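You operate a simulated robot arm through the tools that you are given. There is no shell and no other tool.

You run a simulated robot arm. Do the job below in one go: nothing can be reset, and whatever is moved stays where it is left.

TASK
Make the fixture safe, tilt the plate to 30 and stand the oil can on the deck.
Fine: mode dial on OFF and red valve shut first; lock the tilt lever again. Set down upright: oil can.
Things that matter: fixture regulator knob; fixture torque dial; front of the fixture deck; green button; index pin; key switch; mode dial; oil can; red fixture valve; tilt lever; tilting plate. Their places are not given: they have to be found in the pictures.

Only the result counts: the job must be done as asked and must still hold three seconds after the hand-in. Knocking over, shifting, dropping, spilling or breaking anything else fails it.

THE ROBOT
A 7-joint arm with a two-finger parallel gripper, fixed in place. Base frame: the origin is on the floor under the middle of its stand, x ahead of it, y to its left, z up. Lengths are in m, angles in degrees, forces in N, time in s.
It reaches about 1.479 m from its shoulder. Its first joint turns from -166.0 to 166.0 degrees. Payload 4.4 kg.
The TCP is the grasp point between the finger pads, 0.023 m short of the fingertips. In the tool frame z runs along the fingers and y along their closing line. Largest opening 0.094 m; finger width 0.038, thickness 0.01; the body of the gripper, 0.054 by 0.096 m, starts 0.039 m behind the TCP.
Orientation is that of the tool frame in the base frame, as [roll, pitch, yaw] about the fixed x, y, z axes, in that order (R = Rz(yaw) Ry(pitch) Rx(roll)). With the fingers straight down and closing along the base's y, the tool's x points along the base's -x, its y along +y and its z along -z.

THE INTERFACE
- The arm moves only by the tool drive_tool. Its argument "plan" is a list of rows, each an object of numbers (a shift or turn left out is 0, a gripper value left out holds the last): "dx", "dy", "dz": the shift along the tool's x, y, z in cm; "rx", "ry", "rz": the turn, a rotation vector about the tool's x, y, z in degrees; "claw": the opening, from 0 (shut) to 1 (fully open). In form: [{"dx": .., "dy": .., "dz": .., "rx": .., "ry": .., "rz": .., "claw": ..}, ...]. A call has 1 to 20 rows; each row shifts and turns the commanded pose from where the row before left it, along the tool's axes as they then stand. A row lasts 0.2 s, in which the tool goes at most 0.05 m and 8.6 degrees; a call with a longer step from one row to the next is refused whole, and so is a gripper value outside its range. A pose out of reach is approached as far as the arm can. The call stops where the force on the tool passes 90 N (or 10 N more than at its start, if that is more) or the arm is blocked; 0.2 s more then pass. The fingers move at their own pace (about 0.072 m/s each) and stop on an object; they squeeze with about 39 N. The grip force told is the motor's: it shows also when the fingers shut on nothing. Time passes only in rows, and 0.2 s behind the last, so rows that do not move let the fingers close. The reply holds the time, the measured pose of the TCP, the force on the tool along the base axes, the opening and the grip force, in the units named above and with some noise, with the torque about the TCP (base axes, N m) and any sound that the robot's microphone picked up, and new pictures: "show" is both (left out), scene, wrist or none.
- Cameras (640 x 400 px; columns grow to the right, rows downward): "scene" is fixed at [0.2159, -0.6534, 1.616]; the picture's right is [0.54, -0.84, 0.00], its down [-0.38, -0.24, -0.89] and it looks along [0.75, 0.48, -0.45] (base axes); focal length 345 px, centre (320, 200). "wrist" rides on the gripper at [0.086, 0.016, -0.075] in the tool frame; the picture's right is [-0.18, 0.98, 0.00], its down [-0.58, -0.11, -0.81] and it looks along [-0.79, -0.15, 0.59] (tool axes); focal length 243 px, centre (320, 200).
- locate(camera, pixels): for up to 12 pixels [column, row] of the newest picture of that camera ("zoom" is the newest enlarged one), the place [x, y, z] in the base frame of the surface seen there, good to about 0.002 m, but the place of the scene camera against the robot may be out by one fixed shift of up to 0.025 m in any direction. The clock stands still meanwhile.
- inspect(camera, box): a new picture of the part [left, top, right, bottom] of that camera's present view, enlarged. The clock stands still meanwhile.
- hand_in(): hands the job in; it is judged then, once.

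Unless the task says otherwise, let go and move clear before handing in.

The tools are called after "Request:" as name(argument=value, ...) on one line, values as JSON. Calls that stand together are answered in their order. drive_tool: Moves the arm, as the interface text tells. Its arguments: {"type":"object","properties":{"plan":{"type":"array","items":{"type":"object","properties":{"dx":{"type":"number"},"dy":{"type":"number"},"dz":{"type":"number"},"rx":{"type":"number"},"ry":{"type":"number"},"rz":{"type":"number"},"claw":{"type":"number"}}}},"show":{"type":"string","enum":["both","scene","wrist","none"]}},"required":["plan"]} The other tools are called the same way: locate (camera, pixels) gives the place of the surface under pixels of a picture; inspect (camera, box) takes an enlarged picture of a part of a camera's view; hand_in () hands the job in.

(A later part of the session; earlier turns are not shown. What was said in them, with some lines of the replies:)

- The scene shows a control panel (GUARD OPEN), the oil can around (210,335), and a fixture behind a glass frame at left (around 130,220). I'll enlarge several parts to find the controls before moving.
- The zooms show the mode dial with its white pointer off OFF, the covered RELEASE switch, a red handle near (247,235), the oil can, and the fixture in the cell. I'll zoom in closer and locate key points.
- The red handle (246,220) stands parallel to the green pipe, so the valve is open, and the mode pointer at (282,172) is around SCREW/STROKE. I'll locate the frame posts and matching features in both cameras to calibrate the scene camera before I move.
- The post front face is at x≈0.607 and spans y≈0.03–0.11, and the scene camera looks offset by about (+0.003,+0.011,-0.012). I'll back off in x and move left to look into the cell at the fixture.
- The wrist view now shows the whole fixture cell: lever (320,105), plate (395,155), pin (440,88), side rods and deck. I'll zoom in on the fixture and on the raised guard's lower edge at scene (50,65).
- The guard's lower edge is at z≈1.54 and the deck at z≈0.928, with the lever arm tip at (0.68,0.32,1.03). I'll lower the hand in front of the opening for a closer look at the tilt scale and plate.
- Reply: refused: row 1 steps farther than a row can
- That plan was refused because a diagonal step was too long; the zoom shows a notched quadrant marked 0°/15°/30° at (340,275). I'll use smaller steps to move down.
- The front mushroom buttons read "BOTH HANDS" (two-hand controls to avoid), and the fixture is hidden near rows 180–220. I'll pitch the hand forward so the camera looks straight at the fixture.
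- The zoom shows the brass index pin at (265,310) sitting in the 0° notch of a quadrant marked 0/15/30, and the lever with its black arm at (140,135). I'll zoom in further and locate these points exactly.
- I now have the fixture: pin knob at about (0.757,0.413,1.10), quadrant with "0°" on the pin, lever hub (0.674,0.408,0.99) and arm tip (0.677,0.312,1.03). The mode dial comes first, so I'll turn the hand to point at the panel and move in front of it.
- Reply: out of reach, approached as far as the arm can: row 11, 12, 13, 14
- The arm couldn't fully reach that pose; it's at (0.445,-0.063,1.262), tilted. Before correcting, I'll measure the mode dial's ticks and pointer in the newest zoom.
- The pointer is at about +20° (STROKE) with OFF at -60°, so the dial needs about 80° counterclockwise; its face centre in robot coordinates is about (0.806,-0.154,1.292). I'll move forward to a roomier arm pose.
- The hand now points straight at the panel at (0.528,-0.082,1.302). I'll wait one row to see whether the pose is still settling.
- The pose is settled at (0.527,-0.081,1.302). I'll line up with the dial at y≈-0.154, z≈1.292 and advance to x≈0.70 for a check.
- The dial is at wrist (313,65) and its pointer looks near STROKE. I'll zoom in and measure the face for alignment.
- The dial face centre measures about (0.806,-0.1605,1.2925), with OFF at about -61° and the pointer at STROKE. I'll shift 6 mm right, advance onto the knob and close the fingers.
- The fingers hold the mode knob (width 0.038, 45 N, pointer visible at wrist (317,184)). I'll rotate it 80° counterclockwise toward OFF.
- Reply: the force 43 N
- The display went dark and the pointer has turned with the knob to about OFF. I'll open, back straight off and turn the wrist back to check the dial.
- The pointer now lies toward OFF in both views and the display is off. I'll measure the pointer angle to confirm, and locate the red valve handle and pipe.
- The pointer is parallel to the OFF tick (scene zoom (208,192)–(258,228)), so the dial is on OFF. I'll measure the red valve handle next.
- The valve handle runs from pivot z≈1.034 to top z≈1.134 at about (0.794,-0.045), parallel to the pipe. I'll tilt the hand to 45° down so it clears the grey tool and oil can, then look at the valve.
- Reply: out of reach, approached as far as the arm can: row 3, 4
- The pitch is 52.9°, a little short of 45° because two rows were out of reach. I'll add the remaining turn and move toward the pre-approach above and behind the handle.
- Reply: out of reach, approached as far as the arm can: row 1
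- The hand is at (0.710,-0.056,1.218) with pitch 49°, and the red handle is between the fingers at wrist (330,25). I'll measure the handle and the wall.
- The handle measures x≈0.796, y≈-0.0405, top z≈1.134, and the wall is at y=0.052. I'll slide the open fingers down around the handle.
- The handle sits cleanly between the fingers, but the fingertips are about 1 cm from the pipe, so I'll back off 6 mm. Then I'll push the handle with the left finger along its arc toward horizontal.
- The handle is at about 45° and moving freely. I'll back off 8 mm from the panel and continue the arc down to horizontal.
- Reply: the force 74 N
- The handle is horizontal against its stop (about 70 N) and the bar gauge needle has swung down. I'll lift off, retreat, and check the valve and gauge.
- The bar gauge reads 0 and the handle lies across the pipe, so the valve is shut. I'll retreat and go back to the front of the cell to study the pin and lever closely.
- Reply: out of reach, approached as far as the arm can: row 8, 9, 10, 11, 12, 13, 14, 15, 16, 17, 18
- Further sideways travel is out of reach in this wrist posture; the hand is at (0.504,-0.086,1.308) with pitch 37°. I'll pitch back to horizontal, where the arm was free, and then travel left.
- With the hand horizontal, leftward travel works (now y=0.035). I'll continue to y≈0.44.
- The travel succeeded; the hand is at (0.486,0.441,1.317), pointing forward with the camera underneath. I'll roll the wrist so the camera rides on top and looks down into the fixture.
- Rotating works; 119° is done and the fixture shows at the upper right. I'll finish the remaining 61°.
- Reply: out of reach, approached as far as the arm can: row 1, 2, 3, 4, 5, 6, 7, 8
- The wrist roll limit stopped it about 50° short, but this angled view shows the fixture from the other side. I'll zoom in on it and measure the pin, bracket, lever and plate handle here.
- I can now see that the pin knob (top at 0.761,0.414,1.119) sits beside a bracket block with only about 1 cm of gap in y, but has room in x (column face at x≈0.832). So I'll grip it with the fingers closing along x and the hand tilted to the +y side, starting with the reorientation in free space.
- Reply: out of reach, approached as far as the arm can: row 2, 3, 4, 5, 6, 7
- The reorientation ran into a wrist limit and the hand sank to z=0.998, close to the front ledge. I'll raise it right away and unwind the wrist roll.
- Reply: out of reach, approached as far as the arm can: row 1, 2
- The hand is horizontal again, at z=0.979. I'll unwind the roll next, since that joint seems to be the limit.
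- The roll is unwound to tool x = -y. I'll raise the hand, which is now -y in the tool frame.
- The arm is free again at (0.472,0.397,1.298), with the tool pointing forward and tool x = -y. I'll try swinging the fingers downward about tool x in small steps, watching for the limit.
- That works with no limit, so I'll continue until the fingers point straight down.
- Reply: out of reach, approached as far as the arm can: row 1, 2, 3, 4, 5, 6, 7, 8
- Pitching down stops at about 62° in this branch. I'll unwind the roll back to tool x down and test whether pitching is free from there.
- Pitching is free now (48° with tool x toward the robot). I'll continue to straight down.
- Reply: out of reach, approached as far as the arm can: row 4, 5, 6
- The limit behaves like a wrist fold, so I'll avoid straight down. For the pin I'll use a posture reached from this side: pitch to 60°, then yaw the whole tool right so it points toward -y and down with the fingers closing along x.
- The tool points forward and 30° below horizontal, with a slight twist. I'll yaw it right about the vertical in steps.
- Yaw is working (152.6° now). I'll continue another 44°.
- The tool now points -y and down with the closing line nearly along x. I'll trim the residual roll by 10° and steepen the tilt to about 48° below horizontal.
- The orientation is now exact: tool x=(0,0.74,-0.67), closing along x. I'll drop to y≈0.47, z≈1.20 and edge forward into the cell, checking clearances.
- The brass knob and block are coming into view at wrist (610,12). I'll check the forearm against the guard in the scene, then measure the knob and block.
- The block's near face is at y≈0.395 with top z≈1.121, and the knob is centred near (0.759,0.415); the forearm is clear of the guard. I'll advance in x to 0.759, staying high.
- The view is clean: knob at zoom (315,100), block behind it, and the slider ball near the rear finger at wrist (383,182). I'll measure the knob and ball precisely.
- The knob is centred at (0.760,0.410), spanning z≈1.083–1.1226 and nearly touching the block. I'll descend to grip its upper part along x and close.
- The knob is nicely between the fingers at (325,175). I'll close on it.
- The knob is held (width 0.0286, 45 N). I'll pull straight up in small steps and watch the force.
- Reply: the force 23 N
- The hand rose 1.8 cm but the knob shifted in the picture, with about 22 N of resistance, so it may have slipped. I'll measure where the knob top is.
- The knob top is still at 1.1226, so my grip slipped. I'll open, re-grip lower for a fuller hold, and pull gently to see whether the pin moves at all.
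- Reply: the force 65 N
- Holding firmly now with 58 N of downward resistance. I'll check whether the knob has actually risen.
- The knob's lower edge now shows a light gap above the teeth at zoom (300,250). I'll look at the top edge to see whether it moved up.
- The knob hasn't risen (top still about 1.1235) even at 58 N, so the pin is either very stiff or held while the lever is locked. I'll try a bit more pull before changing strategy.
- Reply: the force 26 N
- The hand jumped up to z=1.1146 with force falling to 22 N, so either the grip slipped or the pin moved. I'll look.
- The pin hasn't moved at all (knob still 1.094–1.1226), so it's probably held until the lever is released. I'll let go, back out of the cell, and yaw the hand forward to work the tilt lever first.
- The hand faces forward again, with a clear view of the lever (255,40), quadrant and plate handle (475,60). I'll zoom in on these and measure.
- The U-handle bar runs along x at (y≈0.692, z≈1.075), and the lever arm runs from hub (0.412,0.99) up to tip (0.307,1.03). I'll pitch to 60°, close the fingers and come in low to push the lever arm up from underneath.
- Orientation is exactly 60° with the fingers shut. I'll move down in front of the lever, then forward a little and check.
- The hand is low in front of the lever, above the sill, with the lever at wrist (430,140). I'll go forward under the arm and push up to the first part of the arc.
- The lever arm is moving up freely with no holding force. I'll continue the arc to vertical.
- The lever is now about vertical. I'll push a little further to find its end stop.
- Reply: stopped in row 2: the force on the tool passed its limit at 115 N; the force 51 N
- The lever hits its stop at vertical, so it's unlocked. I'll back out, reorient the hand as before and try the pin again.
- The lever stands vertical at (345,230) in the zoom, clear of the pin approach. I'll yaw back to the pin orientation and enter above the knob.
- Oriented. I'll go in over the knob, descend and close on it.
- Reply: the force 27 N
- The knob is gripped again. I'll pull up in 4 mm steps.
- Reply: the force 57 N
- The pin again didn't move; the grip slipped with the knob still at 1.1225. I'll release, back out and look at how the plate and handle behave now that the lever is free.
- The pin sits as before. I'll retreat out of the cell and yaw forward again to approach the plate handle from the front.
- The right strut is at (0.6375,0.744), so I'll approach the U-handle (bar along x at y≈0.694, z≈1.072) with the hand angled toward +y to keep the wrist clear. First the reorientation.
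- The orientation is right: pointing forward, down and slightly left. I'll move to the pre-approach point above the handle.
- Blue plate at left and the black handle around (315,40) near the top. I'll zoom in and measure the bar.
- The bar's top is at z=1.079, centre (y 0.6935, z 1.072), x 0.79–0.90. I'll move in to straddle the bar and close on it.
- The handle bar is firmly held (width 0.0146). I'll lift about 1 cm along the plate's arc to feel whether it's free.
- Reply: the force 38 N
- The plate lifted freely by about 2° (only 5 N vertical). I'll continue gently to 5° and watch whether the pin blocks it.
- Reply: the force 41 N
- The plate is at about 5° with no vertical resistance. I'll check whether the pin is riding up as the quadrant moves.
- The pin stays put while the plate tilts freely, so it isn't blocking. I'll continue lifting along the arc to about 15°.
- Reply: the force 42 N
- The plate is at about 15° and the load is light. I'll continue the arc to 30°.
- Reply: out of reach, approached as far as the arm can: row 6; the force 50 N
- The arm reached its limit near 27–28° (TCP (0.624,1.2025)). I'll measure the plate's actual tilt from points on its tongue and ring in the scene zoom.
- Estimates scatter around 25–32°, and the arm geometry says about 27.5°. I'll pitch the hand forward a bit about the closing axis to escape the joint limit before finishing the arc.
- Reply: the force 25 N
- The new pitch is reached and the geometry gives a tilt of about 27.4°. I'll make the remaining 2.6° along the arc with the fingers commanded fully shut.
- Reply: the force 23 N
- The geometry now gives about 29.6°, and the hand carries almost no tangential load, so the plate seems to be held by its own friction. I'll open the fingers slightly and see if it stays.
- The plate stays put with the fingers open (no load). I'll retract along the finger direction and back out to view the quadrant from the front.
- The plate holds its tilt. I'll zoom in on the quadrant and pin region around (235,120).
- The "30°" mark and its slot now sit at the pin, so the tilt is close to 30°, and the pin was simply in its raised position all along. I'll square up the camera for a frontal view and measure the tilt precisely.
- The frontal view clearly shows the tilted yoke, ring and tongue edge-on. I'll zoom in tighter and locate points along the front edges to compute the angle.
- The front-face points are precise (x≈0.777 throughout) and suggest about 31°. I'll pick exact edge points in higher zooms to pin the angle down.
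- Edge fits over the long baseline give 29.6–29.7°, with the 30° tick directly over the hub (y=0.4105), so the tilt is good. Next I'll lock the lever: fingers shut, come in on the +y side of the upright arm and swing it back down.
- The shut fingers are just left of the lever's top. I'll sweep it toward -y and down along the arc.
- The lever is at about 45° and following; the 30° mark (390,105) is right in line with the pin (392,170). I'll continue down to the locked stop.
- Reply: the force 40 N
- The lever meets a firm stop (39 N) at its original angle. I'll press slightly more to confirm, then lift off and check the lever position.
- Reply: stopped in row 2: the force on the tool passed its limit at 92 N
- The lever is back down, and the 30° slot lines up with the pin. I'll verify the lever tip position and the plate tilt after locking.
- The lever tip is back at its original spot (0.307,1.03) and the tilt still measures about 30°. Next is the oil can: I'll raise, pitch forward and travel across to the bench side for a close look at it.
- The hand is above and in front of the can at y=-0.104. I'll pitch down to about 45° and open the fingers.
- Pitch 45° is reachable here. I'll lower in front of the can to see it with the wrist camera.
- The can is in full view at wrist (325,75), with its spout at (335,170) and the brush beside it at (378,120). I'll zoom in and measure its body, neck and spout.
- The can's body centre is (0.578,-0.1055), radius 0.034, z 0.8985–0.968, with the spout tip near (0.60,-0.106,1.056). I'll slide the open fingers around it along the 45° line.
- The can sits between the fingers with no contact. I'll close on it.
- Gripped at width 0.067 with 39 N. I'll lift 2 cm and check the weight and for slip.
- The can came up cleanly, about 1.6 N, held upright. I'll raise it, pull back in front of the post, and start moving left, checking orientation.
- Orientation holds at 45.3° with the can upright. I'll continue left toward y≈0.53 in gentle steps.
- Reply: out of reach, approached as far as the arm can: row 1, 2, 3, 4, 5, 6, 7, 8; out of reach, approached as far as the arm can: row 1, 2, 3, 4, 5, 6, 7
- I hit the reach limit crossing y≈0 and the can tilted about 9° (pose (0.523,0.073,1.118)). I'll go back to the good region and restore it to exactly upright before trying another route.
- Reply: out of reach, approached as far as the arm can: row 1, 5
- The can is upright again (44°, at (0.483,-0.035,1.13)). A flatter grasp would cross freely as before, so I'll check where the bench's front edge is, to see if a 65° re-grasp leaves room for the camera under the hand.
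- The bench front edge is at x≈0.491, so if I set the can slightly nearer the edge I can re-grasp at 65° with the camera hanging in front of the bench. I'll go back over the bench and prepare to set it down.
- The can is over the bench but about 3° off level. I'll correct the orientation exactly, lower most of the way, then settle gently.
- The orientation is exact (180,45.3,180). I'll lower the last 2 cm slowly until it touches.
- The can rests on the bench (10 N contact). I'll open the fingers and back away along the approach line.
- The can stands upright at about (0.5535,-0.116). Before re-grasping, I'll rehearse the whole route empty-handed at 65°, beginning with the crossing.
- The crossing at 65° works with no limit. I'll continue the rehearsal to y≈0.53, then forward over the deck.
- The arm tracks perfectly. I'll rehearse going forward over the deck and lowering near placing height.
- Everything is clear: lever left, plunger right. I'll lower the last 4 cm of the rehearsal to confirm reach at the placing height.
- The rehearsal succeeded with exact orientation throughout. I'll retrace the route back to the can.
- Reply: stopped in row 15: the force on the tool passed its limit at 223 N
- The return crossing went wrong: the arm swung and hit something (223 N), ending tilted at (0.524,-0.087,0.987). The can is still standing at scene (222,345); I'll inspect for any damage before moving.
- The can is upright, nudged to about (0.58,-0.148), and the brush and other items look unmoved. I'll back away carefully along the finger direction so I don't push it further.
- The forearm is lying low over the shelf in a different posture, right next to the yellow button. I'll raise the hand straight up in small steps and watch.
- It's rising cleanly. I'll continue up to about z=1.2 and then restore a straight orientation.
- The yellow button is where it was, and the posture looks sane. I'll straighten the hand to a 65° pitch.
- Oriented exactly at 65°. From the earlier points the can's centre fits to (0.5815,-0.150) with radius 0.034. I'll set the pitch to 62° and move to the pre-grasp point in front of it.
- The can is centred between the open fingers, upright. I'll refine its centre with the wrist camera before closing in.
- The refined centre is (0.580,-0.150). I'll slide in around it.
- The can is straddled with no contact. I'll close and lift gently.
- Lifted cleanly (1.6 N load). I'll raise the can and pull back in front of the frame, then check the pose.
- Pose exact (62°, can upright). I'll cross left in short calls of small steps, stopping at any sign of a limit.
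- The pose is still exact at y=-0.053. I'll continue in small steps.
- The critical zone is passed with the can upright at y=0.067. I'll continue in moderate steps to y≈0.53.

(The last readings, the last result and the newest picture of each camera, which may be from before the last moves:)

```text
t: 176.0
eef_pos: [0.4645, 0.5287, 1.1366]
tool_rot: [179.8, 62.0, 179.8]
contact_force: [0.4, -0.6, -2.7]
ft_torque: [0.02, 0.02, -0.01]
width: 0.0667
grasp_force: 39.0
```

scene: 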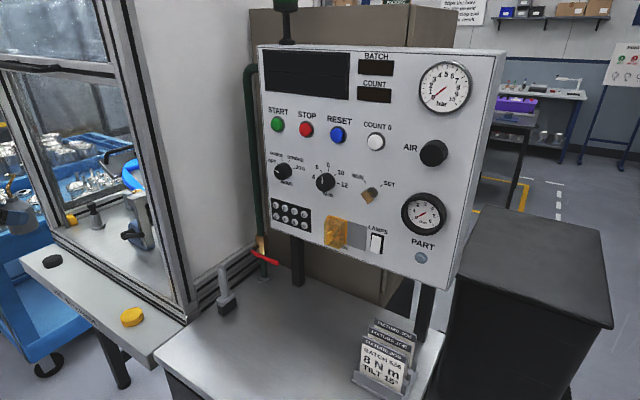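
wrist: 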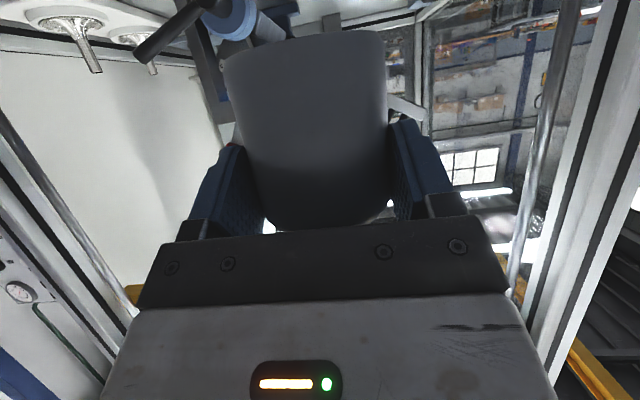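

At y=0.529 and level. I'll move forward over the deck.

Request:
drive_tool(plan=[{"dx": -1.6, "dz": 3.02}, {"dx": -1.6, "dz": 3.02}, {"dx": -1.6, "dz": 3.02}, {}], show="none")

Request:
drive_tool(plan=[{"dx": -1.6, "dz": 3.02}, {"dx": -1.6, "dz": 3.02}, {"dx": -1.6, "dz": 3.02}, {}], show="both")

Request:
inspect(camera="scene", box=[20, 140, 200, 290])

```text
t: 177.0
eef_pos: [0.5695, 0.5254, 1.1349]
tool_rot: [179.8, 62.1, 179.9]
contact_force: [0.5, 0.5, -2.0]
ft_torque: [-0.01, 0.02, 0.0]
width: 0.0666
grasp_force: 38.6
```

```text
t: 178.0
eef_pos: [0.6693, 0.5293, 1.1365]
tool_rot: [179.9, 61.9, 179.9]
contact_force: [-0.6, -0.7, -2.5]
ft_torque: [0.04, 0.05, 0.02]
width: 0.0664
grasp_force: 39.4
```

scene: 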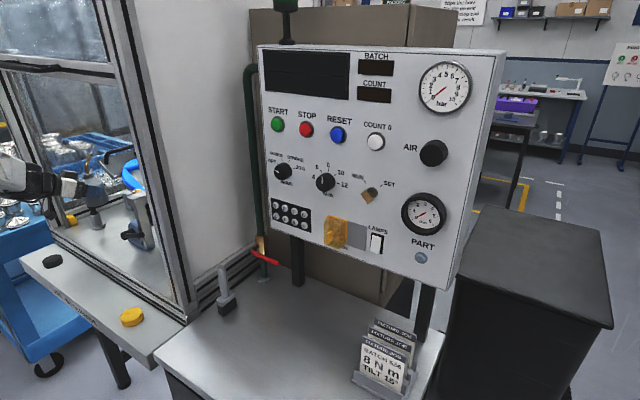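
wrist: 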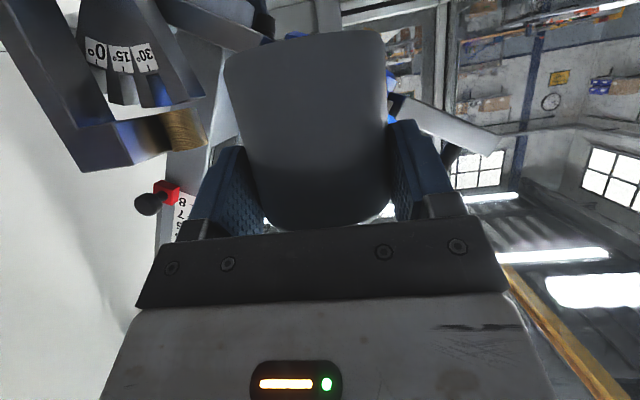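

```text
2.67 times, centred on (110, 215) of scene
```

zoom: 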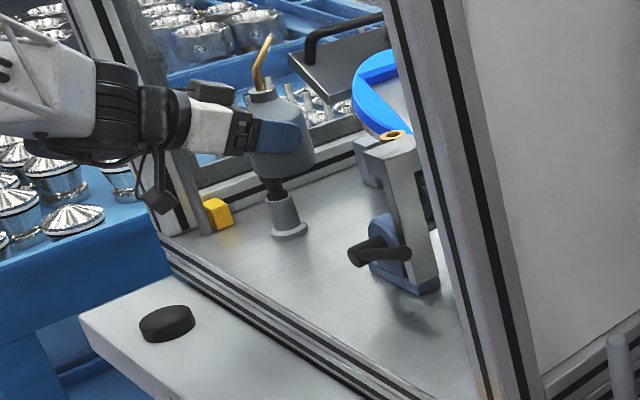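

The can is above the free deck area between lever and plunger. I'll lower most of the way, then finish slowly.

Request:
drive_tool(plan=[{"dx": 2.38, "dz": 1.27}, {"dx": 2.38, "dz": 1.27}, {"dx": 2.38, "dz": 1.27}, {"dx": 2.38, "dz": 1.27}, {"dx": 2.0, "dz": 1.06}, {}], show="both")

Request:
inspect(camera="scene", box=[20, 140, 200, 290])

```text
t: 179.4
eef_pos: [0.6695, 0.5294, 1.0045]
tool_rot: [179.9, 62.0, 179.8]
contact_force: [-0.9, 0.3, -2.3]
ft_torque: [0.01, 0.04, 0.03]
width: 0.0665
grasp_force: 39.1
```

scene: 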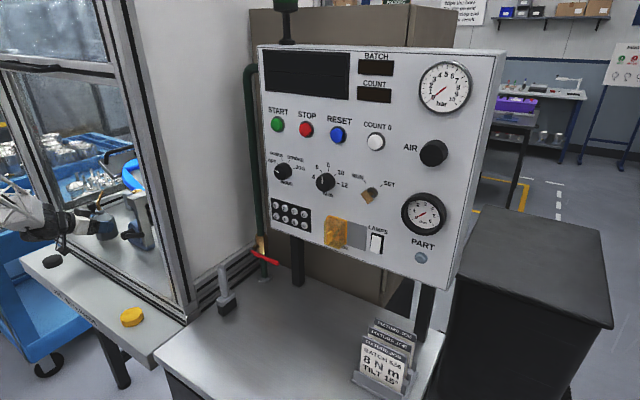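
wrist: 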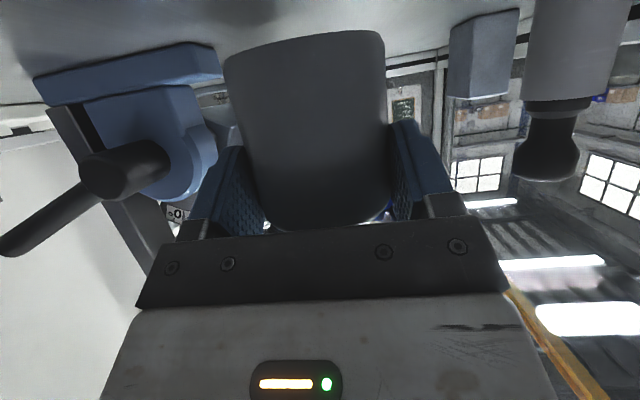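

```text
2.67 times, centred on (110, 215) of scene
```

zoom: 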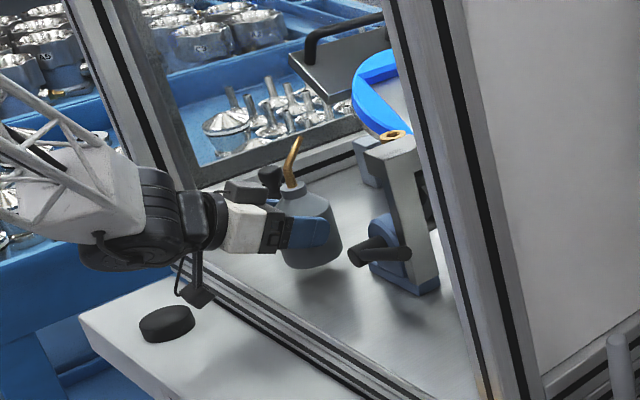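

The can is 2 cm above the deck and level. I'll lower in small steps until contact.

Request:
drive_tool(plan=[{"dx": 0.44, "dz": 0.235}, {"dx": 0.44, "dz": 0.235}, {"dx": 0.44, "dz": 0.235}, {"dx": 0.2, "dz": 0.11}, {}], show="none")

Request:
drive_tool(plan=[{"dx": 0.15, "dz": 0.08}, {}], show="none")

```text
t: 180.6
eef_pos: [0.6693, 0.5291, 0.9877]
tool_rot: [180.0, 62.0, 179.8]
contact_force: [0.8, -0.7, -1.5]
ft_torque: [0.0, 0.03, -0.02]
width: 0.0666
grasp_force: 38.7
```

```text
t: 181.2
eef_pos: [0.6688, 0.5281, 0.987]
tool_rot: [179.9, 62.1, 179.8]
contact_force: [0.6, 0.2, -2.7]
ft_torque: [0.02, -0.01, -0.01]
width: 0.0665
grasp_force: 38.3
```

Request:
drive_tool(plan=[{"dx": 0.13, "dz": 0.07}, {}], show="none")

Request:
drive_tool(plan=[{"dx": 0.09, "dz": 0.05}, {}], show="none")

```text
t: 181.8
eef_pos: [0.6702, 0.5288, 0.986]
tool_rot: [179.8, 62.0, 179.8]
contact_force: [-1.2, -0.8, 6.3]
ft_torque: [-0.22, 0.13, -0.03]
width: 0.0665
grasp_force: 38.7
```

```text
t: 182.4
eef_pos: [0.6684, 0.5277, 0.9841]
tool_rot: [179.7, 62.1, 179.8]
contact_force: [4.7, 3.4, 15.2]
ft_torque: [-0.22, -0.22, 0.15]
width: 0.0665
grasp_force: 39.1
```

The can has touched down (15 N). I'll open the fingers and back straight away along the approach line.

Request:
drive_tool(plan=[{"claw": 0.78}, {"claw": 0.95}, {"claw": 1}, {"dz": -2}, {"dz": -3}, {"dz": -3}, {"dz": -4}, {}], show="both")

Request:
inspect(camera="scene", box=[20, 140, 200, 290])

```text
t: 184.2
eef_pos: [0.5626, 0.5282, 1.0385]
tool_rot: [179.9, 62.1, 179.9]
contact_force: [-0.4, 0.1, -0.1]
ft_torque: [-0.01, 0.0, 0.0]
width: 0.0943
grasp_force: 0.1
```

scene: 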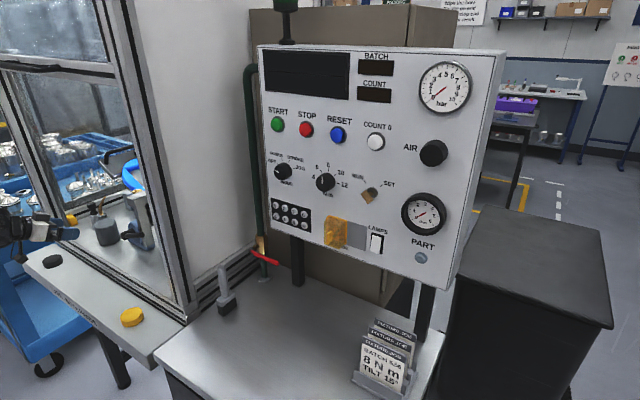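
wrist: 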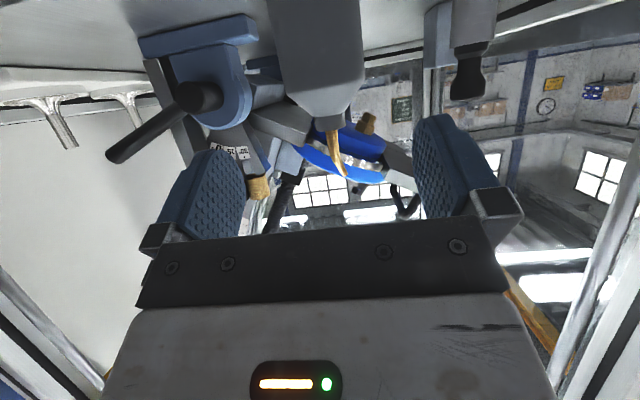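

```text
2.67 times, centred on (110, 215) of scene
```

zoom: 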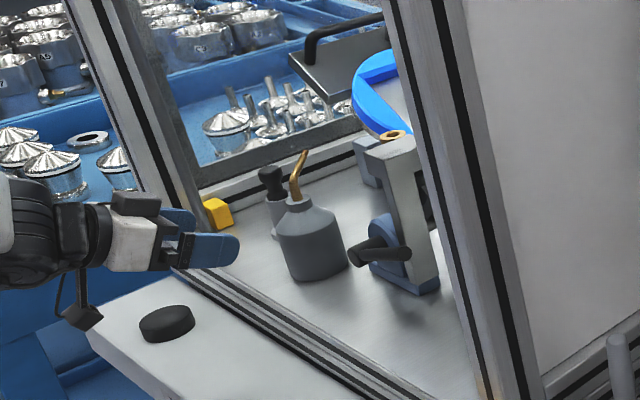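

The can stands upright on the deck beside the lever. I'll withdraw fully in front of the cell and then verify everything.

Request:
drive_tool(plan=[{"dx": -1.4, "dz": -4.5}, {"dx": -1.4, "dz": -4.5}, {"dx": -1.4, "dz": -4.4}, {}], show="both")

Request:
inspect(camera="scene", box=[40, 140, 200, 280])

Request:
inspect(camera="scene", box=[230, 40, 480, 290])

Request:
inspect(camera="scene", box=[20, 230, 320, 400])

Request:
inspect(camera="wrist", box=[80, 0, 480, 200])

```text
t: 185.2
eef_pos: [0.4643, 0.5255, 1.1403]
tool_rot: [180.0, 62.0, 179.9]
contact_force: [0.7, 0.6, 0.2]
ft_torque: [0.0, 0.01, 0.06]
width: 0.0937
grasp_force: 0.0
```

scene: 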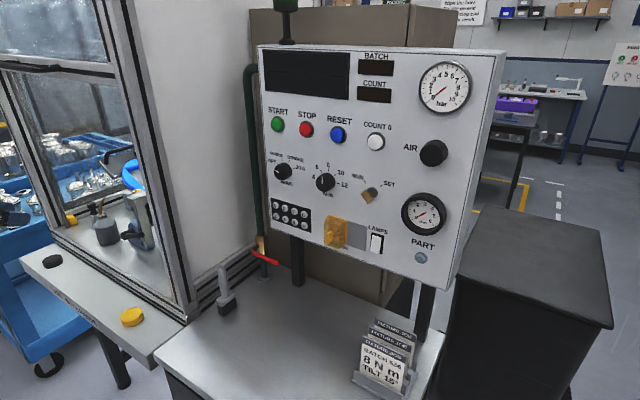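
wrist: 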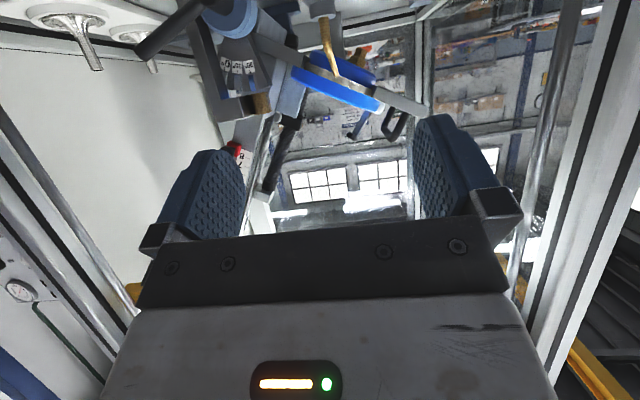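

```text
2.86 times, centred on (120, 210) of scene
```

zoom: 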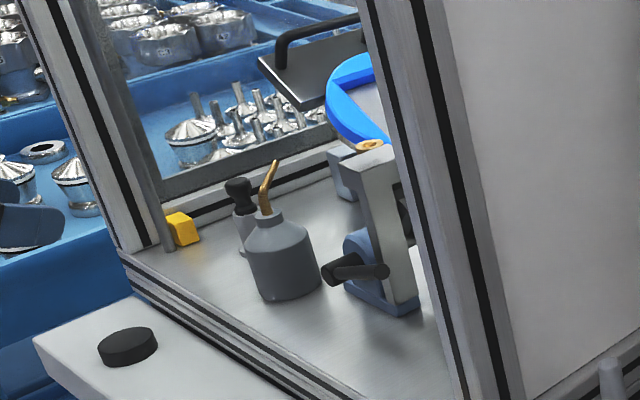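

```text
1.60 times, centred on (355, 165) of scene
```

zoom: 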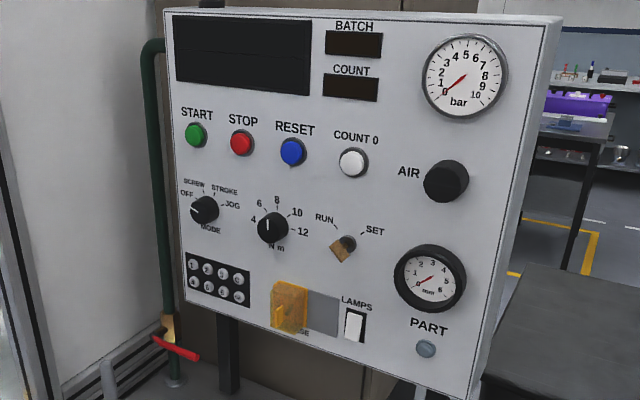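

```text
2.13 times, centred on (170, 315) of scene
```

zoom: 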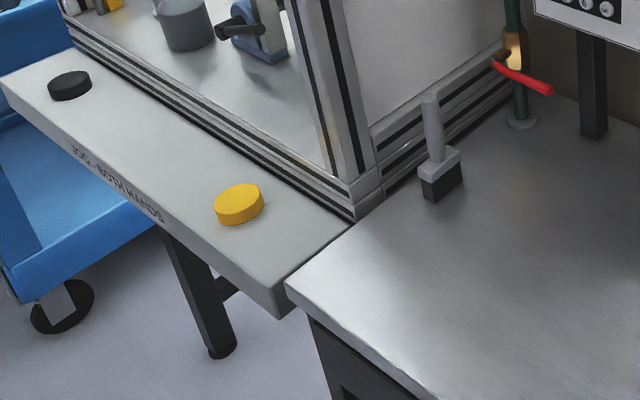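

```text
1.60 times, centred on (280, 100) of wrist
```

zoom: 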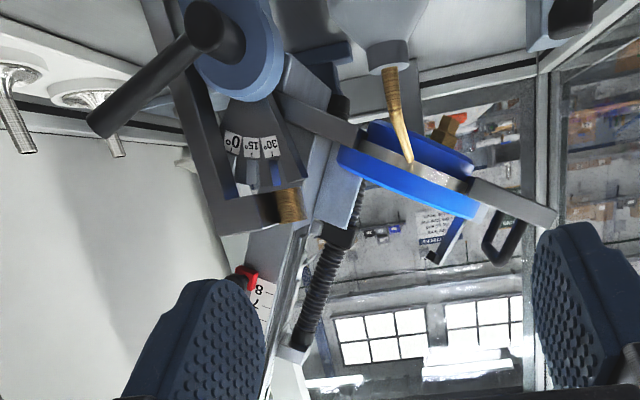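

Everything looks right: dial OFF, gauge 0 with the valve across the pipe, lever down, 30° at the pin, can upright, brush and buttons unmoved. I'll take one closer look at the quadrant, plate angle and can before handing in.

Request:
inspect(camera="wrist", box=[200, 30, 300, 130])

Request:
locate(camera="zoom", pixels=[[238, 170], [235, 190], [278, 260], [285, 290], [215, 300], [170, 175]])

Request:
inspect(camera="wrist", box=[250, 20, 440, 130])

Request:
locate(camera="zoom", pixels=[[50, 65], [180, 125], [440, 250], [580, 310], [60, 100], [175, 155], [430, 275], [560, 330]])

```text
4.00 times, centred on (250, 80) of wrist
```

zoom: 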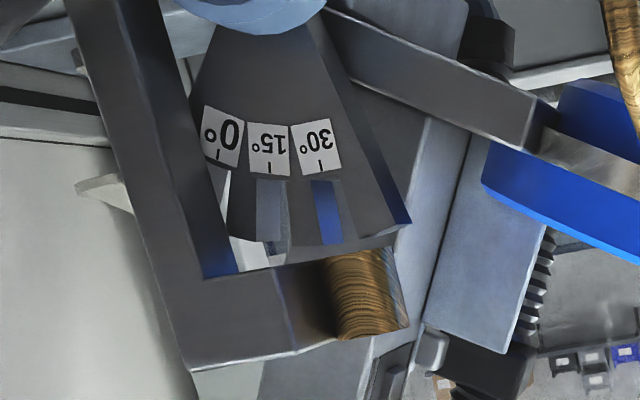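

```text
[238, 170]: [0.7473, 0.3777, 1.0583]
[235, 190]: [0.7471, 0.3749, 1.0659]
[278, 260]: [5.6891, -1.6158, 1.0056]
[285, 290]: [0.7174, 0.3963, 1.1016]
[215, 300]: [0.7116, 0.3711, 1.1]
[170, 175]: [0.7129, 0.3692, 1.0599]
```

```text
3.37 times, centred on (345, 75) of wrist
```

zoom: 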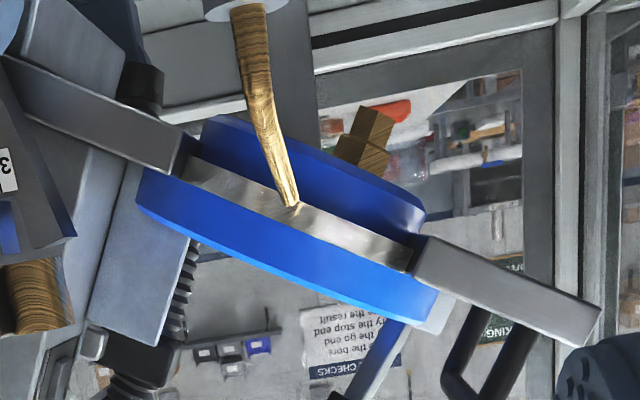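

```text
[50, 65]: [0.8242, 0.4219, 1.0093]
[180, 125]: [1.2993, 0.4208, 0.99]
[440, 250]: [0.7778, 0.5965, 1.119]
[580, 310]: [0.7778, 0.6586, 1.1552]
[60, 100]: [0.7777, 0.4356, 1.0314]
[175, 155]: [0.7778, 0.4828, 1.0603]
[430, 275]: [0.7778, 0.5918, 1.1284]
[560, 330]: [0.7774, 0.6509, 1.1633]
```

The tongue edges give about 30.2–30.6° and the 30° slot sits in line with the pin, which is at its original height. The can's spout is vertical, the lever is locked, the dial is on OFF, the valve is shut at 0 bar and the hand is clear, so I'm handing the job in.

Request:
hand_in()

```text
The job is handed in.
```

I've handed the job in, and no result has come back yet. Here is how things stood in my last pictures:

| Item | State |
|---|---|
| Mode dial | On OFF, panel display dark |
| Red valve | Shut, handle across the pipe, gauge at 0 bar |
| Tilting plate | At 30°, measured at about 30.2–30.6° just before hand-in |
| Tilt lever | Locked, back at its original position and pressed firmly against its stop |
| Oil can | Upright on the front of the fixture deck, between the lever and the plunger |

Three things during the work could affect the result:

- **Arm swing:** while going back for the can, the arm swung out of control and struck something at 223 N. The can slid about 4 cm on the bench and stayed upright. The wrist ended up right by the yellow "both hands" button. I can't rule out that it touched the button, but the mode was already OFF and nothing else looked moved.
- **Can tilt:** on my first attempt to carry it, the can tipped by about 9° in the gripper. I brought it back upright and saw no spill.
- **Index pin:** I tried to pull it, but it was already raised and wasn't blocking the plate. I left it where it was.
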